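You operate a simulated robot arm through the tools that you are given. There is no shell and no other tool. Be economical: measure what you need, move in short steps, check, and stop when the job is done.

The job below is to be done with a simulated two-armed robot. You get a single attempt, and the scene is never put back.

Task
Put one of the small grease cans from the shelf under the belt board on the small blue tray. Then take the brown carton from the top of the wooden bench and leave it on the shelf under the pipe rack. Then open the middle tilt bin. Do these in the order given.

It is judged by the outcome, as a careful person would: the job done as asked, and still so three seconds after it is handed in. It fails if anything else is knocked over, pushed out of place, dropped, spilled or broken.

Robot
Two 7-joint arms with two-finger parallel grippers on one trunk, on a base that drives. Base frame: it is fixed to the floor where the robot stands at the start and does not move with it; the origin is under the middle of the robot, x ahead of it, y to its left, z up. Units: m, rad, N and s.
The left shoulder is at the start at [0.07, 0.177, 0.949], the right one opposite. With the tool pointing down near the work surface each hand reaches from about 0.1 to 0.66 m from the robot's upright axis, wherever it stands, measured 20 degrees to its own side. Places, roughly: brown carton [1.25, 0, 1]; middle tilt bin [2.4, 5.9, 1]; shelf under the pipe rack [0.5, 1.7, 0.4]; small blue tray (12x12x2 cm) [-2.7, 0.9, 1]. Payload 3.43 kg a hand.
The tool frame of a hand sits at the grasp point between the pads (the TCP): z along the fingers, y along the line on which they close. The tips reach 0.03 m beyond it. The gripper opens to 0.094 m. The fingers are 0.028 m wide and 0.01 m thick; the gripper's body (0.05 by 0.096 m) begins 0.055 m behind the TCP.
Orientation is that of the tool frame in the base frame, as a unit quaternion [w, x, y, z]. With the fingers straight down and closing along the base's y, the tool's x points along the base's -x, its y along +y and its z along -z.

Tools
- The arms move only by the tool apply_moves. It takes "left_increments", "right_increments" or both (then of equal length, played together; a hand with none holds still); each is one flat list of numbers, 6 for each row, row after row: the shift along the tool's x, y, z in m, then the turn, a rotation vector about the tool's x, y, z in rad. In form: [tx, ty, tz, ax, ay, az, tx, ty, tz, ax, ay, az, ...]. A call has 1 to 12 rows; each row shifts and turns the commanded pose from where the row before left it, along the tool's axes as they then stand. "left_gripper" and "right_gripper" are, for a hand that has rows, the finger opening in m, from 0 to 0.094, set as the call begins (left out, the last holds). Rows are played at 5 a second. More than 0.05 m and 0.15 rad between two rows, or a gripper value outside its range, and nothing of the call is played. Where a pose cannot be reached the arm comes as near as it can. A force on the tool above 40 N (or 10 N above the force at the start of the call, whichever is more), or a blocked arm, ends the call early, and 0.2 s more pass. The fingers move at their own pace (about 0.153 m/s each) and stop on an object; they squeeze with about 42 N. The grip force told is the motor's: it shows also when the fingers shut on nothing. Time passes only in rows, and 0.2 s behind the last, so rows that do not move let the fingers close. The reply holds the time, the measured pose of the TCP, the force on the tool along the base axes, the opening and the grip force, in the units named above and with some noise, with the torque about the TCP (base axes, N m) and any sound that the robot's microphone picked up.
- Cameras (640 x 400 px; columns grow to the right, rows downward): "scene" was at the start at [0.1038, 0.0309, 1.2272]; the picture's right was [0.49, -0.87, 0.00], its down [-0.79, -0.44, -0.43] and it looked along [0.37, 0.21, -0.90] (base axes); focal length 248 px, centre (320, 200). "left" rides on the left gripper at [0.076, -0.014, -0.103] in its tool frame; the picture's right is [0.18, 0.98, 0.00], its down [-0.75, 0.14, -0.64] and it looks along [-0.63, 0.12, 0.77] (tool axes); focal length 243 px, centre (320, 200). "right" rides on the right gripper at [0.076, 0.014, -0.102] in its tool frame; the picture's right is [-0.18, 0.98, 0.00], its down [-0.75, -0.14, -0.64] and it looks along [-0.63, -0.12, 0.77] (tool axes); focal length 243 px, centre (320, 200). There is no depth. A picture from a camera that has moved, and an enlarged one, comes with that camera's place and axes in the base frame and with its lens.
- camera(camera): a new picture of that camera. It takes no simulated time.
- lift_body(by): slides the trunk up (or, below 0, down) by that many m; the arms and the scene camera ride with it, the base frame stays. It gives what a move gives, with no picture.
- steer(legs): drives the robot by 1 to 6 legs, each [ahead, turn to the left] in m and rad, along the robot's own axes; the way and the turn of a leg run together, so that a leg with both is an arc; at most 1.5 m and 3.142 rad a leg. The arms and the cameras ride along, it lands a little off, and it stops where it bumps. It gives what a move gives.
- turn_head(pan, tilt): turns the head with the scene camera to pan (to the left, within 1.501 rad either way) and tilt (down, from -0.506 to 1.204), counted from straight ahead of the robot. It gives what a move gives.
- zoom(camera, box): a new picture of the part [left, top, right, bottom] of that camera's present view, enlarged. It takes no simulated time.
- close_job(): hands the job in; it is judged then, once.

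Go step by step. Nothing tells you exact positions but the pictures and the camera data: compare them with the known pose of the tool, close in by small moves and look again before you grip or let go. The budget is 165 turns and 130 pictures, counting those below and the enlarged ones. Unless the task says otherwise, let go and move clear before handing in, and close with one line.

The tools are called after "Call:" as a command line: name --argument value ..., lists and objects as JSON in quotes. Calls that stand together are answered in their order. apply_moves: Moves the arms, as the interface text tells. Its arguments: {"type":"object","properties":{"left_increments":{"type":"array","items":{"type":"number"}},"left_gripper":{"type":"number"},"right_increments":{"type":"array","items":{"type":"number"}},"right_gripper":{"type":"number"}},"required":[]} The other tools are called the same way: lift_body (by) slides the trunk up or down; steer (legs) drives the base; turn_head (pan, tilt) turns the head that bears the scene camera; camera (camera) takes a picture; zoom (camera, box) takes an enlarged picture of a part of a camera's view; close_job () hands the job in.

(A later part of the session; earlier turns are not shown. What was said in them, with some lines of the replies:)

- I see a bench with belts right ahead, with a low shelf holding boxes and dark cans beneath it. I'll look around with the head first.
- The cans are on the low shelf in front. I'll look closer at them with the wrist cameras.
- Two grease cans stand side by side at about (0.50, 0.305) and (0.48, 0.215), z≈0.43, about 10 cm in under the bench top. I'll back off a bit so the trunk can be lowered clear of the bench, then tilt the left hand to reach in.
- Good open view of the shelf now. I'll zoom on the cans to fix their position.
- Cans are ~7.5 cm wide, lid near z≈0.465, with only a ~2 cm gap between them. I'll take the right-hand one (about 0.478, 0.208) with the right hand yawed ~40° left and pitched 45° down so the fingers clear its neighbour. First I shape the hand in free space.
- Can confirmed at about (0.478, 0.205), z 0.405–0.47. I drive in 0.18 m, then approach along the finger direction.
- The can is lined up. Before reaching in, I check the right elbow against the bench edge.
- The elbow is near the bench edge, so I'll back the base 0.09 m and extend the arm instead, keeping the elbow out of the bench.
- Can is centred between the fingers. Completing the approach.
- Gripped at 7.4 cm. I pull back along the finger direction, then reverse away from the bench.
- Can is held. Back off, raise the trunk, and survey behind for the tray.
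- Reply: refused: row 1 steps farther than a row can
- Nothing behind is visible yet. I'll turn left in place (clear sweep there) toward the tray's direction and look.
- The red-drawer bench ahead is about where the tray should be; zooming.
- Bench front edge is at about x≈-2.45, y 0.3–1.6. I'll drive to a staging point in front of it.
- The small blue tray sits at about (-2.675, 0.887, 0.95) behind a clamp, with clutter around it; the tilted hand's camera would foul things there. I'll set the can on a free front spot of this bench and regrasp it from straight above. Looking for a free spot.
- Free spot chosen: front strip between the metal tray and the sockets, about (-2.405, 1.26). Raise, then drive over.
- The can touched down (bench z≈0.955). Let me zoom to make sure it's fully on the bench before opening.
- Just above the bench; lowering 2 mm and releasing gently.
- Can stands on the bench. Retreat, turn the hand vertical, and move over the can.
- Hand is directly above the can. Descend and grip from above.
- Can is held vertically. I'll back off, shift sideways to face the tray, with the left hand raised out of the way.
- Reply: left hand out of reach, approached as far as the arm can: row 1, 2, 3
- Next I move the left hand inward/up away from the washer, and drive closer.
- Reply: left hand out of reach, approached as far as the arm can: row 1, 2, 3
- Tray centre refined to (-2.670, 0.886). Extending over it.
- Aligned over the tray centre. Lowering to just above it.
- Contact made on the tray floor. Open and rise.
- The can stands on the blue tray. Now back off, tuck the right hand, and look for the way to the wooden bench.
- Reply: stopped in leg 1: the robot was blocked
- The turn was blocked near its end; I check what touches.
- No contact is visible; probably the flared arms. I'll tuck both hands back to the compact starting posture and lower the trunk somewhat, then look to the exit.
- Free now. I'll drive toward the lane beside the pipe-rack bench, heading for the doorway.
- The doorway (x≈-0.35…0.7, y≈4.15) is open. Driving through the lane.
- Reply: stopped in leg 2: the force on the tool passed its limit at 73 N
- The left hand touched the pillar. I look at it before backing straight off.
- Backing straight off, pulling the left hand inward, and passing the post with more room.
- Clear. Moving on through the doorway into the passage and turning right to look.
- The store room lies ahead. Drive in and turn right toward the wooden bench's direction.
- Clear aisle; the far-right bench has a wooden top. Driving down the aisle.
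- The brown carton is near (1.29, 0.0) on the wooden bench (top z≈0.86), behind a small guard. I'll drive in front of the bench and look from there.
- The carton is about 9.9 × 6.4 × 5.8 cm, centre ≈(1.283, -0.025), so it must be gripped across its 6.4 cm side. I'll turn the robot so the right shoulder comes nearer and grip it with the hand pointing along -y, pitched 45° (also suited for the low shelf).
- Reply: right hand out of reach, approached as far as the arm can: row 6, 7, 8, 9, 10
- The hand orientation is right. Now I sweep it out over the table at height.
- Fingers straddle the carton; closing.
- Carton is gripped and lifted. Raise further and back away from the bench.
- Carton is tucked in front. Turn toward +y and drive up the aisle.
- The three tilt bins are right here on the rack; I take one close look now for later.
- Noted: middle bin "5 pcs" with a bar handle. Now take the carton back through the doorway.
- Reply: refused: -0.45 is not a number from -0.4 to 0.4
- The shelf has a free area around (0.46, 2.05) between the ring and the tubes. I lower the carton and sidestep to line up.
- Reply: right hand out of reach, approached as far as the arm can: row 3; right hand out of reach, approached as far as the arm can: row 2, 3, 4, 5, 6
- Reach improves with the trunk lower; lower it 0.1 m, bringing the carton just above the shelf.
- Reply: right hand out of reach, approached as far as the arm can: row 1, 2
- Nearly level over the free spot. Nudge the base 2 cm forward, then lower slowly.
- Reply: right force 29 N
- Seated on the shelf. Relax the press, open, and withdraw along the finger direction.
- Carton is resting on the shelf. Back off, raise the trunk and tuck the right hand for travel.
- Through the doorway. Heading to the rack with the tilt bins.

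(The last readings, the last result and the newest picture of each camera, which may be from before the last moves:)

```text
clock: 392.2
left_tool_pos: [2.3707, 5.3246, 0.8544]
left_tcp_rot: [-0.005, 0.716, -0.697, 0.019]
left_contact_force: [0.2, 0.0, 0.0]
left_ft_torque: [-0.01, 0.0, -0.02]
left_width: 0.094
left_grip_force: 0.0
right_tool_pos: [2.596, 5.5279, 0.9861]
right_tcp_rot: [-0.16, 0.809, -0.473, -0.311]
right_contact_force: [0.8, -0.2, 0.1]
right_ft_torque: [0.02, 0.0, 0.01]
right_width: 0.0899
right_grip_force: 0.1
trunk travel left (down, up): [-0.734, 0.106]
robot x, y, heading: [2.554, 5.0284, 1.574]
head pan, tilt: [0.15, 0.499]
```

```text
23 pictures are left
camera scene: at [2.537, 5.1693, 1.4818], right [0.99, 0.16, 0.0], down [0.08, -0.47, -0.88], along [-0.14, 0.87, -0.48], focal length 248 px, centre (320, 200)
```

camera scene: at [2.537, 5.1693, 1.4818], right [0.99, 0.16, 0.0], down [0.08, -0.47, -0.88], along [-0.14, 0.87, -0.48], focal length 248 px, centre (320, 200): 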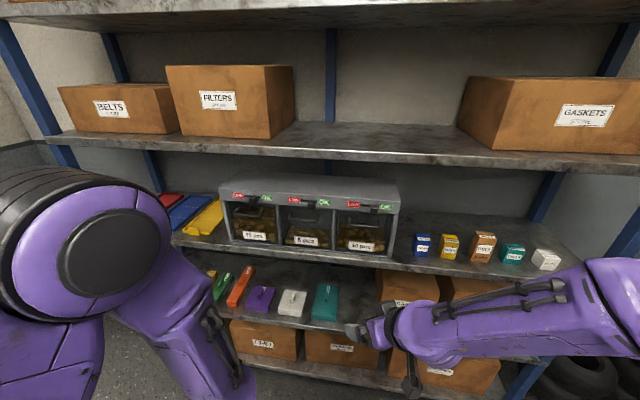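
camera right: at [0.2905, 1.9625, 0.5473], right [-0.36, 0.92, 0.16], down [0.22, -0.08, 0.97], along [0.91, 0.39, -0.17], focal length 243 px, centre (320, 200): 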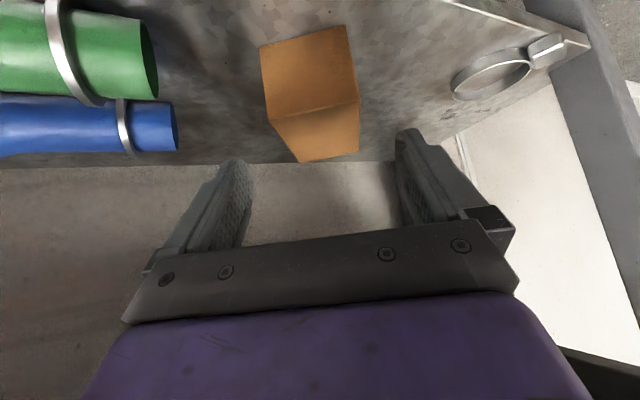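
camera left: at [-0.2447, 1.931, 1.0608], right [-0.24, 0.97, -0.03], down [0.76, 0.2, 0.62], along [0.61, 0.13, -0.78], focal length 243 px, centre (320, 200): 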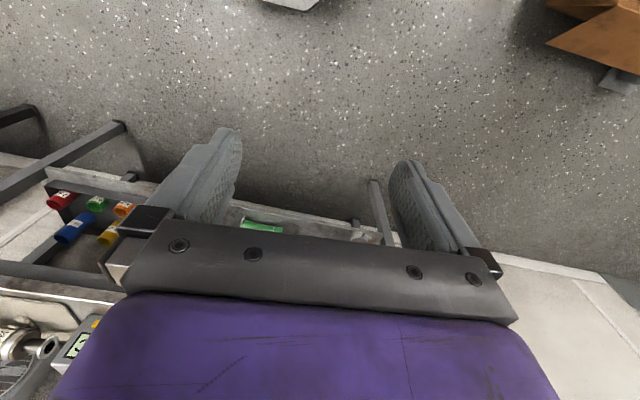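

Call:
zoom --camera "scene" --box '[210, 170, 410, 270]'

```text
3.20 times, centred on (310, 220) of scene
camera zoom: at [2.537, 5.1693, 1.4818], right [0.99, 0.16, 0.0], down [0.08, -0.47, -0.88], along [-0.14, 0.87, -0.48], focal length 792 px, centre (352, 136)
```

zoom: 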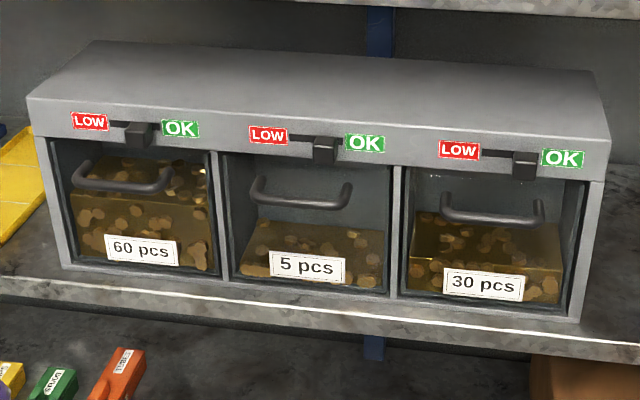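

I bring the left hand forward and up, and turn it to point at the bins with the fingers closing vertically.

Call:
apply_moves --left_increments '[-0.033, 0, -0.035, 0, 0, 0, -0.033, 0, -0.035, 0, 0, 0, -0.033, 0, -0.035, 0, 0, 0, -0.033, 0, -0.035, 0, 0, 0, -0.033, 0, -0.035, 0, 0, 0, 0, 0, 0, -0.0806, -0.0806, 0.0806, 0, 0, 0, -0.0806, -0.0806, 0.0806, 0, 0, 0, -0.0806, -0.0806, 0.0806, 0, 0, 0, -0.0806, -0.0806, 0.0806, 0, 0, 0, -0.0806, -0.0806, 0.0806, 0, 0, 0, -0.0806, -0.0806, 0.0806, 0, 0, 0, -0.0806, -0.0806, 0.0806]' --left_gripper 0.06

Call:
apply_moves --left_increments '[0, 0, 0, -0.0806, -0.0806, 0.0806, 0, 0, 0, -0.0806, -0.0806, 0.0806, 0, 0, 0, -0.0806, -0.0806, 0.0806, 0, 0, 0, -0.0806, -0.0806, 0.0806, 0, 0, 0, -0.0806, -0.0806, 0.0806, 0, 0, 0, -0.0806, -0.0806, 0.0806, 0, 0, 0, -0.0806, -0.0806, 0.0806, 0, 0, 0, -0.0806, -0.0806, 0.0806]'

Call:
camera --camera "left"

Call:
camera --camera "scene"

```text
clock: 394.8
left_tool_pos: [2.3615, 5.4936, 1.0252]
left_tcp_rot: [0.006, -0.448, 0.814, 0.368]
left_contact_force: [-0.6, -0.6, 0.7]
left_ft_torque: [0.04, -0.02, 0.0]
left_width: 0.0599
left_grip_force: 0.1
right_tool_pos: [2.5973, 5.5258, 0.9868]
right_tcp_rot: [-0.161, 0.808, -0.474, -0.31]
right_contact_force: [0.2, 0.6, 0.8]
right_ft_torque: [-0.03, -0.04, -0.01]
right_width: 0.0898
right_grip_force: 0.1
trunk travel left (down, up): [-0.734, 0.106]
robot x, y, heading: [2.5505, 5.03, 1.579]
head pan, tilt: [0.15, 0.499]
```

```text
clock: 396.6
left_tool_pos: [2.3534, 5.5028, 1.0324]
left_tcp_rot: [0.016, -0.063, 0.707, 0.704]
left_contact_force: [0.0, -0.5, 0.1]
left_ft_torque: [0.0, -0.01, -0.01]
left_width: 0.0601
left_grip_force: 0.0
left hand out of reach, approached as far as the arm can: row 6
right_tool_pos: [2.5976, 5.5271, 0.9854]
right_tcp_rot: [-0.16, 0.809, -0.472, -0.311]
right_contact_force: [0.1, 0.8, -0.6]
right_ft_torque: [0.03, 0.01, 0.01]
right_width: 0.0899
right_grip_force: 0.0
trunk travel left (down, up): [-0.734, 0.106]
robot x, y, heading: [2.5489, 5.0292, 1.578]
head pan, tilt: [0.15, 0.499]
```

```text
21 pictures are left
camera left: at [2.2868, 5.3956, 1.012], right [-0.29, -0.01, 0.96], down [0.77, -0.59, 0.23], along [0.56, 0.81, 0.18], focal length 243 px, centre (320, 200)
```

left: 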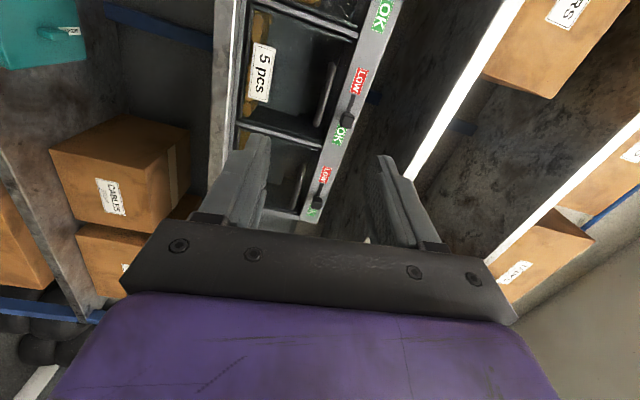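

```text
20 pictures are left
camera scene: at [2.5361, 5.1705, 1.4817], right [0.99, 0.16, 0.0], down [0.08, -0.47, -0.88], along [-0.14, 0.87, -0.48], focal length 248 px, centre (320, 200)
```

scene: 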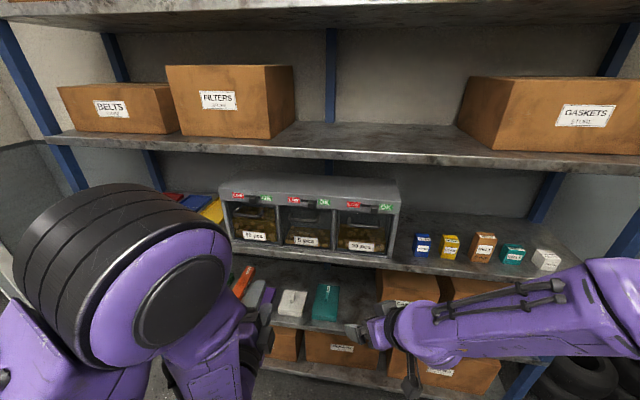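

Call:
zoom --camera "left" --box '[200, 0, 420, 220]'

```text
1.82 times, centred on (310, 110) of left
camera zoom: at [2.2868, 5.3956, 1.012], right [-0.29, -0.01, 0.96], down [0.77, -0.59, 0.23], along [0.56, 0.81, 0.18], focal length 441 px, centre (338, 364)
```

zoom: 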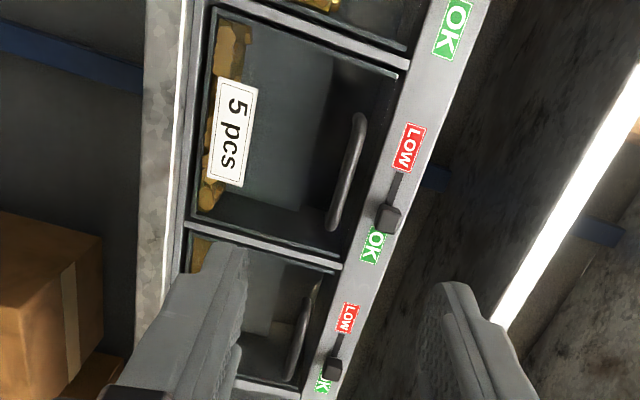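

Handle bar is at about (2.374, 5.799, 1.053). Level the hand and approach to 10 cm before it.

Call:
apply_moves --left_increments '[0, 0, 0, 0, -0.067, 0.113, -0.0041, 0.0041, 0.0394, 0, 0, 0, -0.0041, 0.0041, 0.0394, 0, 0, 0, -0.0041, 0.0041, 0.0394, 0, 0, 0, -0.0041, 0.0041, 0.0394, 0, 0, 0, -0.0041, 0.0041, 0.0394, 0, 0, 0]' --left_gripper 0.036

Call:
camera --camera "left"

Call:
zoom --camera "scene" --box '[210, 170, 410, 270]'

```text
clock: 398.0
left_tool_pos: [2.3938, 5.6959, 1.0388]
left_tcp_rot: [-0.013, 0.043, 0.714, 0.699]
left_contact_force: [-0.4, -0.3, -0.5]
left_ft_torque: [-0.01, 0.02, -0.01]
left_width: 0.0359
left_grip_force: 0.0
right_tool_pos: [2.5963, 5.5279, 0.9861]
right_tcp_rot: [-0.16, 0.808, -0.474, -0.311]
right_contact_force: [-0.7, 0.4, 0.0]
right_ft_torque: [-0.01, -0.03, 0.02]
right_width: 0.0898
right_grip_force: 0.1
trunk travel left (down, up): [-0.734, 0.106]
robot x, y, heading: [2.5537, 5.0294, 1.579]
head pan, tilt: [0.15, 0.499]
```

```text
18 pictures are left
camera left: at [2.3123, 5.5961, 1.0327], right [-0.1, 0.03, 0.99], down [0.73, -0.67, 0.1], along [0.67, 0.74, 0.05], focal length 243 px, centre (320, 200)
```

left: 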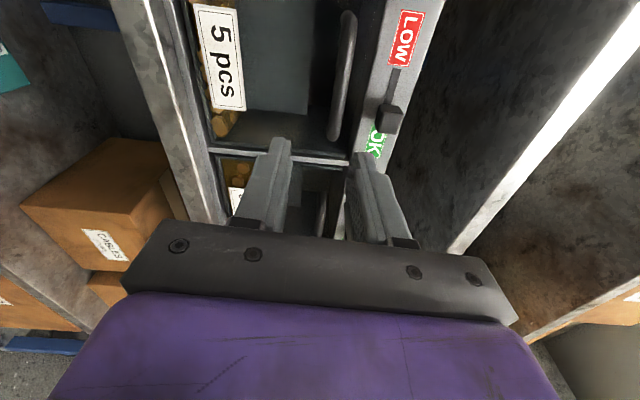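

```text
3.20 times, centred on (310, 220) of scene
camera zoom: at [2.537, 5.1709, 1.4817], right [0.99, 0.16, 0.0], down [0.08, -0.47, -0.88], along [-0.14, 0.87, -0.48], focal length 792 px, centre (352, 136)
```

zoom: 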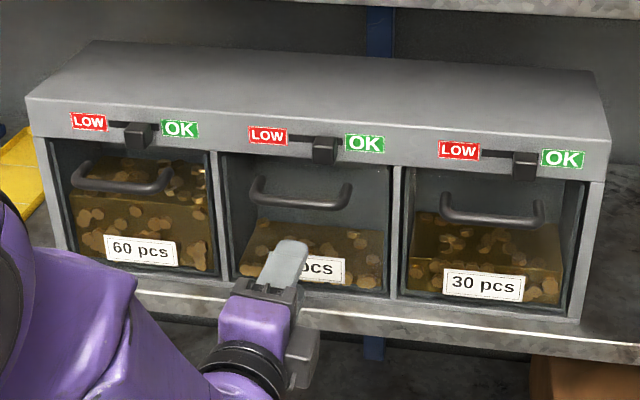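

Call:
apply_moves --left_increments '[0, 0, 0, 0, 0.042, -0.098, 0.023, 0.013, 0.02, 0, 0, 0, 0, 0, 0.03, 0, 0, 0, 0, 0, 0, 0, 0, 0]'

Call:
camera --camera "left"

Call:
zoom --camera "scene" --box '[260, 195, 360, 257]'

```text
clock: 399.0
left_tool_pos: [2.3703, 5.7446, 1.0494]
left_tcp_rot: [0.006, -0.007, 0.714, 0.7]
left_contact_force: [-0.2, -0.1, -0.4]
left_ft_torque: [-0.03, -0.02, -0.01]
left_width: 0.0359
left_grip_force: 0.0
right_tool_pos: [2.5966, 5.5254, 0.9866]
right_tcp_rot: [-0.16, 0.809, -0.473, -0.311]
right_contact_force: [-0.6, 0.1, -0.2]
right_ft_torque: [0.0, 0.01, 0.01]
right_width: 0.0897
right_grip_force: 0.2
trunk travel left (down, up): [-0.734, 0.106]
robot x, y, heading: [2.5525, 5.031, 1.586]
head pan, tilt: [0.15, 0.499]
```

```text
16 pictures are left
camera left: at [2.2942, 5.6421, 1.0373], right [-0.2, 0.02, 0.98], down [0.75, -0.64, 0.17], along [0.63, 0.77, 0.12], focal length 243 px, centre (320, 200)
```

left: 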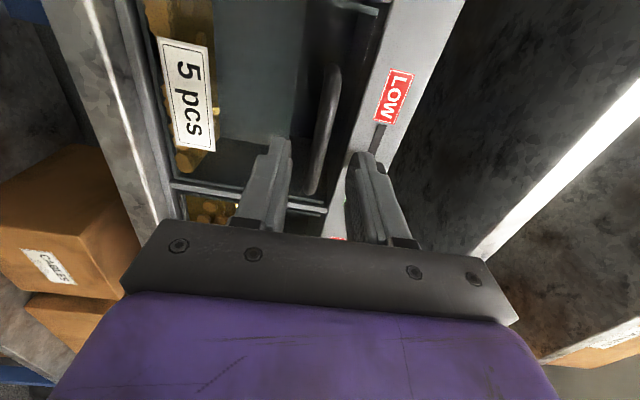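

```text
6.40 times, centred on (310, 226) of scene
camera zoom: at [2.5375, 5.1687, 1.4819], right [0.99, 0.16, 0.0], down [0.08, -0.47, -0.88], along [-0.14, 0.87, -0.48], focal length 1585 px, centre (384, 34)
```

zoom: 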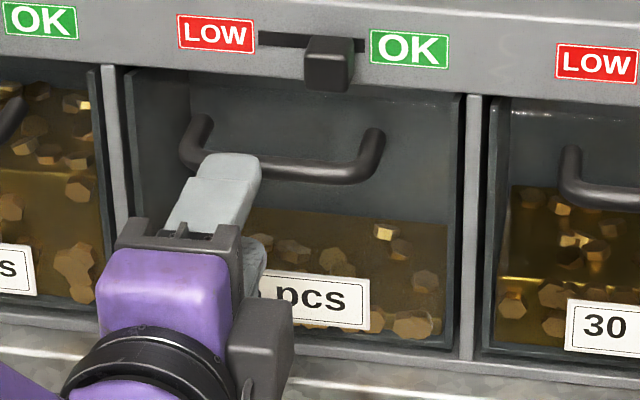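

Call:
apply_moves --left_increments '[-0.012, 0.003, 0.02, 0, 0, 0, 0, 0, 0.015, 0, 0, 0, 0, 0, 0, 0, 0, 0]'

Call:
zoom --camera "scene" --box '[260, 195, 360, 257]'

Call:
camera --camera "left"

```text
clock: 399.8
left_tool_pos: [2.3821, 5.7793, 1.0537]
left_tcp_rot: [0.007, -0.006, 0.714, 0.701]
left_contact_force: [0.1, -0.8, -0.3]
left_ft_torque: [0.0, 0.02, 0.01]
left_width: 0.0362
left_grip_force: 0.0
right_tool_pos: [2.5959, 5.5255, 0.9859]
right_tcp_rot: [-0.16, 0.809, -0.472, -0.311]
right_contact_force: [-0.4, -0.1, -0.1]
right_ft_torque: [0.02, 0.02, -0.01]
right_width: 0.0902
right_grip_force: 0.0
trunk travel left (down, up): [-0.734, 0.106]
robot x, y, heading: [2.5504, 5.0282, 1.58]
head pan, tilt: [0.15, 0.499]
```

```text
6.40 times, centred on (310, 226) of scene
camera zoom: at [2.5369, 5.169, 1.4819], right [0.99, 0.16, 0.0], down [0.08, -0.47, -0.88], along [-0.14, 0.87, -0.48], focal length 1585 px, centre (384, 34)
```

zoom: 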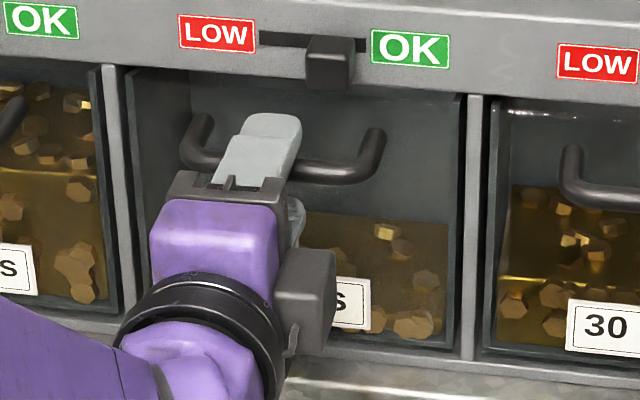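

```text
13 pictures are left
camera left: at [2.3059, 5.6761, 1.0395], right [-0.2, 0.02, 0.98], down [0.75, -0.64, 0.17], along [0.63, 0.77, 0.12], focal length 243 px, centre (320, 200)
```

left: 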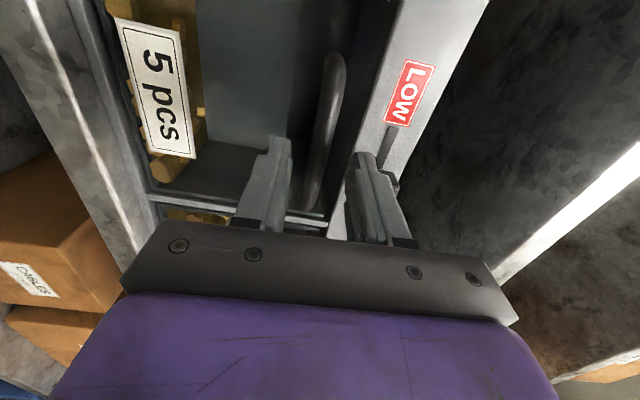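

Call:
apply_moves --left_increments '[0, 0, 0.007, 0, 0, 0, 0, 0, 0.006, 0, 0, 0, 0, 0, 0, 0, 0, 0]'

Call:
apply_moves --left_increments '[0, 0, 0, 0, 0, 0, 0, 0, 0, 0, 0, 0, 0, 0, 0, 0, 0, 0]' --left_gripper 0.0

Call:
zoom --camera "scene" --box '[260, 195, 360, 257]'

```text
clock: 400.6
left_tool_pos: [2.3819, 5.7915, 1.0512]
left_tcp_rot: [0.007, -0.006, 0.714, 0.7]
left_contact_force: [-0.1, -1.2, 0.1]
left_ft_torque: [-0.02, 0.02, 0.0]
left_width: 0.0362
left_grip_force: 0.1
right_tool_pos: [2.5971, 5.5267, 0.9862]
right_tcp_rot: [-0.16, 0.808, -0.474, -0.31]
right_contact_force: [0.6, 0.1, -0.3]
right_ft_torque: [-0.01, -0.01, 0.0]
right_width: 0.0899
right_grip_force: 0.0
trunk travel left (down, up): [-0.734, 0.106]
robot x, y, heading: [2.5498, 5.0272, 1.58]
head pan, tilt: [0.15, 0.499]
```

```text
clock: 401.4
left_tool_pos: [2.3815, 5.792, 1.0505]
left_tcp_rot: [0.006, -0.007, 0.715, 0.699]
left_contact_force: [0.0, -5.4, -9.3]
left_ft_torque: [-0.18, 1.3, -0.16]
left_width: 0.0118
left_grip_force: 44.7
right_tool_pos: [2.596, 5.5262, 0.9861]
right_tcp_rot: [-0.16, 0.809, -0.472, -0.311]
right_contact_force: [0.0, -0.6, 1.1]
right_ft_torque: [0.04, 0.0, 0.03]
right_width: 0.0898
right_grip_force: 0.1
trunk travel left (down, up): [-0.734, 0.106]
robot x, y, heading: [2.5512, 5.0291, 1.58]
head pan, tilt: [0.15, 0.499]
```

```text
6.40 times, centred on (310, 226) of scene
camera zoom: at [2.537, 5.1699, 1.4817], right [0.99, 0.16, 0.0], down [0.08, -0.47, -0.88], along [-0.14, 0.87, -0.48], focal length 1585 px, centre (384, 34)
```

zoom: 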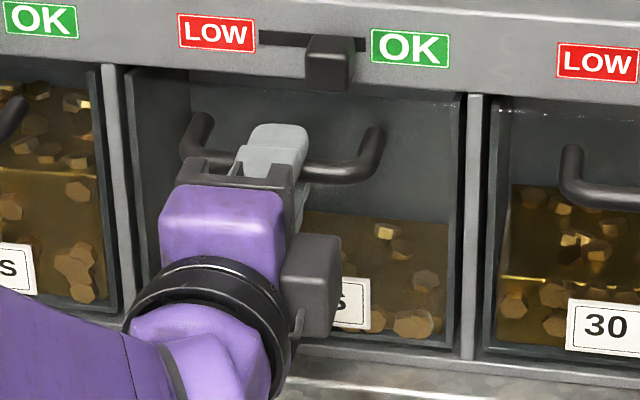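

Bar gripped. Pull it out and slightly down along the tilt arc in small steps.

Call:
apply_moves --left_increments '[0, -0.001, -0.0087, 0, 0, 0, 0, -0.0026, -0.0088, 0, 0, 0, 0, -0.003, -0.0085, 0, 0, 0, 0, -0.0031, -0.0082, 0, 0, 0]'

Call:
zoom --camera "scene" --box '[230, 180, 390, 280]'

```text
clock: 402.4
left_tool_pos: [2.3816, 5.763, 1.0399]
left_tcp_rot: [0.006, -0.008, 0.716, 0.698]
left_contact_force: [-1.6, 9.3, -16.4]
left_ft_torque: [-0.29, 1.25, -0.11]
left_width: 0.0117
left_grip_force: 44.8
right_tool_pos: [2.5962, 5.531, 0.9837]
right_tcp_rot: [-0.158, 0.81, -0.474, -0.309]
right_contact_force: [0.8, 0.4, 0.2]
right_ft_torque: [-0.02, 0.0, 0.0]
right_width: 0.0902
right_grip_force: 0.1
trunk travel left (down, up): [-0.734, 0.106]
robot x, y, heading: [2.5495, 5.0297, 1.583]
head pan, tilt: [0.15, 0.499]
```

```text
4.00 times, centred on (310, 230) of scene
camera zoom: at [2.5361, 5.1756, 1.4811], right [0.99, 0.16, 0.0], down [0.08, -0.48, -0.88], along [-0.14, 0.86, -0.48], focal length 990 px, centre (360, 80)
```

zoom: 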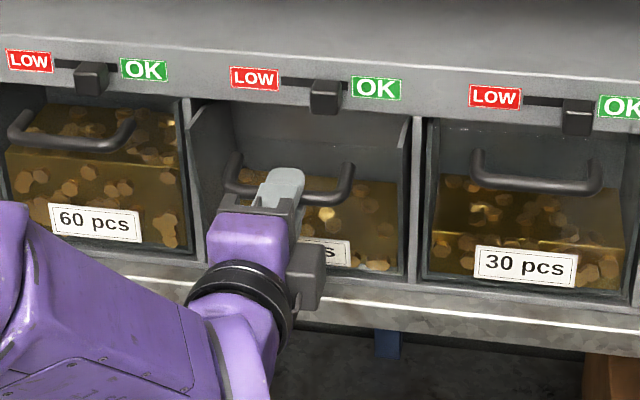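

It opens. Continue along the arc.

Call:
apply_moves --left_increments '[0, -0.0052, -0.0078, 0, 0, 0, 0, -0.0052, -0.0078, 0, 0, 0, 0, -0.006, -0.0075, 0, 0, 0, 0, -0.006, -0.007, 0, 0, 0]'

Call:
zoom --camera "scene" --box '[230, 180, 390, 280]'

```text
clock: 403.4
left_tool_pos: [2.382, 5.7325, 1.0183]
left_tcp_rot: [0.006, -0.008, 0.715, 0.699]
left_contact_force: [-4.3, 12.9, -11.5]
left_ft_torque: [-0.1, 1.16, -0.17]
left_width: 0.0117
left_grip_force: 44.9
right_tool_pos: [2.5945, 5.5303, 0.9846]
right_tcp_rot: [-0.159, 0.809, -0.474, -0.31]
right_contact_force: [0.7, -0.3, 0.2]
right_ft_torque: [-0.01, 0.01, -0.01]
right_width: 0.0898
right_grip_force: 0.1
trunk travel left (down, up): [-0.734, 0.106]
robot x, y, heading: [2.5532, 5.0287, 1.579]
head pan, tilt: [0.15, 0.499]
```

```text
4.00 times, centred on (310, 230) of scene
camera zoom: at [2.5358, 5.1752, 1.4812], right [0.99, 0.16, 0.0], down [0.08, -0.48, -0.88], along [-0.14, 0.86, -0.48], focal length 990 px, centre (360, 80)
```

zoom: 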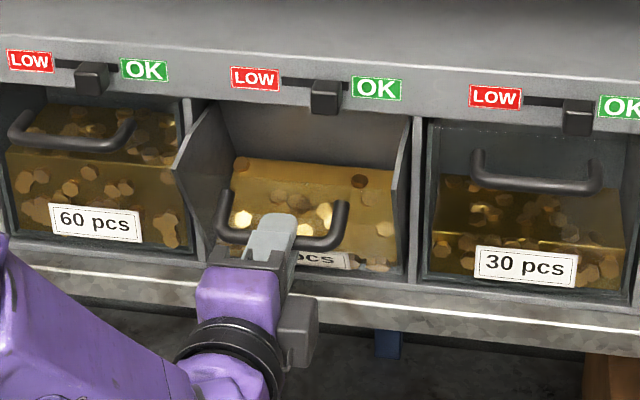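

Call:
apply_moves --left_increments '[0, -0.0085, -0.0075, 0, 0, 0, 0, -0.009, -0.007, 0, 0, 0, 0, -0.0095, -0.006, 0, 0, 0]'

Call:
zoom --camera "scene" --box '[230, 180, 390, 280]'

```text
clock: 404.2
left_tool_pos: [2.3821, 5.7084, 0.9945]
left_tcp_rot: [0.008, -0.008, 0.715, 0.699]
left_contact_force: [-4.4, 8.1, -4.9]
left_ft_torque: [0.04, 0.95, 0.12]
left_width: 0.0119
left_grip_force: 44.9
right_tool_pos: [2.5958, 5.5279, 0.9857]
right_tcp_rot: [-0.159, 0.809, -0.473, -0.31]
right_contact_force: [-0.5, -0.6, -0.5]
right_ft_torque: [-0.05, 0.04, 0.02]
right_width: 0.0899
right_grip_force: 0.0
trunk travel left (down, up): [-0.734, 0.106]
robot x, y, heading: [2.5508, 5.0271, 1.579]
head pan, tilt: [0.15, 0.499]
```

```text
4.00 times, centred on (310, 230) of scene
camera zoom: at [2.5357, 5.1725, 1.4816], right [0.99, 0.16, 0.0], down [0.08, -0.47, -0.88], along [-0.14, 0.87, -0.48], focal length 990 px, centre (360, 80)
```

zoom: 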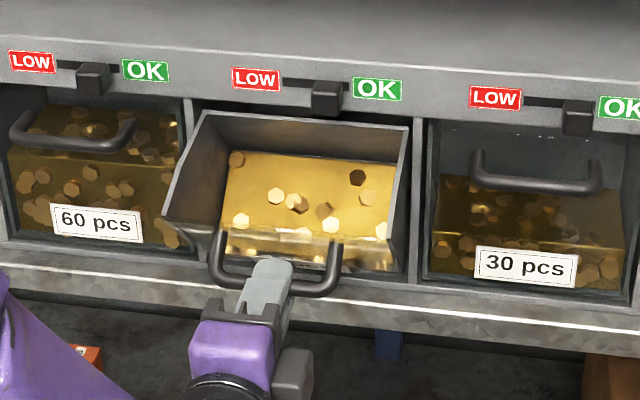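

Call:
apply_moves --left_increments '[0, -0.008, -0.004, 0, 0, 0, 0, -0.008, -0.003, 0, 0, 0]'

```text
clock: 404.8
left_tool_pos: [2.3828, 5.7068, 0.9909]
left_tcp_rot: [0.005, -0.006, 0.706, 0.708]
left_contact_force: [-2.6, 7.9, 2.1]
left_ft_torque: [-0.03, 0.52, -0.64]
left_width: 0.0115
left_grip_force: 44.7
right_tool_pos: [2.5973, 5.5289, 0.9851]
right_tcp_rot: [-0.16, 0.808, -0.474, -0.31]
right_contact_force: [-0.4, -0.1, 0.1]
right_ft_torque: [-0.01, 0.02, 0.0]
right_width: 0.0902
right_grip_force: 0.0
trunk travel left (down, up): [-0.734, 0.106]
robot x, y, heading: [2.5522, 5.0288, 1.581]
head pan, tilt: [0.15, 0.499]
stopped in row 2 (left hand): the force on the tool passed its limit at 45 N (the readings are from after the stop); the commanded pose is now the measured one
```

The bin reached its end stop. I open the fingers and withdraw straight back.

Call:
apply_moves --left_increments '[0, 0, 0, 0, 0, 0, 0, 0, 0, 0, 0, 0]' --left_gripper 0.036

Call:
apply_moves --left_increments '[0, 0, -0.02, 0, 0, 0, 0, 0, -0.03, 0, 0, 0, 0, 0, -0.04, 0, 0, 0, 0, 0, -0.04, 0, 0, 0]'

Call:
zoom --camera "scene" --box '[210, 170, 410, 295]'

```text
clock: 405.4
left_tool_pos: [2.383, 5.7064, 0.9907]
left_tcp_rot: [0.006, -0.007, 0.706, 0.708]
left_contact_force: [-0.1, 0.3, -0.6]
left_ft_torque: [-0.02, 0.0, -0.04]
left_width: 0.036
left_grip_force: 0.0
right_tool_pos: [2.5969, 5.5276, 0.9859]
right_tcp_rot: [-0.161, 0.808, -0.474, -0.311]
right_contact_force: [0.5, 0.6, 0.2]
right_ft_torque: [0.02, 0.0, 0.03]
right_width: 0.0904
right_grip_force: 0.0
trunk travel left (down, up): [-0.734, 0.106]
robot x, y, heading: [2.5502, 5.0283, 1.578]
head pan, tilt: [0.15, 0.499]
```

```text
clock: 406.4
left_tool_pos: [2.3815, 5.5717, 0.9916]
left_tcp_rot: [0.006, -0.007, 0.706, 0.708]
left_contact_force: [0.4, 0.4, 0.2]
left_ft_torque: [-0.02, 0.03, 0.02]
left_width: 0.0361
left_grip_force: 0.1
right_tool_pos: [2.5963, 5.5256, 0.9865]
right_tcp_rot: [-0.161, 0.809, -0.473, -0.311]
right_contact_force: [0.2, -0.6, -0.4]
right_ft_torque: [-0.01, 0.02, 0.01]
right_width: 0.0899
right_grip_force: 0.1
trunk travel left (down, up): [-0.734, 0.106]
robot x, y, heading: [2.5495, 5.0263, 1.584]
head pan, tilt: [0.15, 0.499]
```

```text
3.20 times, centred on (310, 232) of scene
camera zoom: at [2.5365, 5.1685, 1.4819], right [0.99, 0.16, 0.0], down [0.08, -0.47, -0.88], along [-0.14, 0.87, -0.48], focal length 792 px, centre (352, 96)
```

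zoom: 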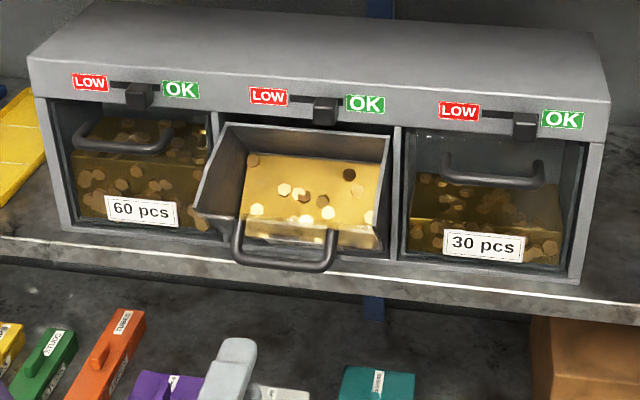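

The middle bin stays open after I let go, nothing has spilled, and both hands are clear. Handing in.

Call:
close_job

```text
The job is handed in.
```

All three steps are done, in order, and handed in: a grease can is on the small blue tray, the brown carton is on the shelf under the pipe rack, and the middle tilt bin is open. On the drive to the carton the left hand bumped the post by the doorway; I backed off and saw nothing moved.
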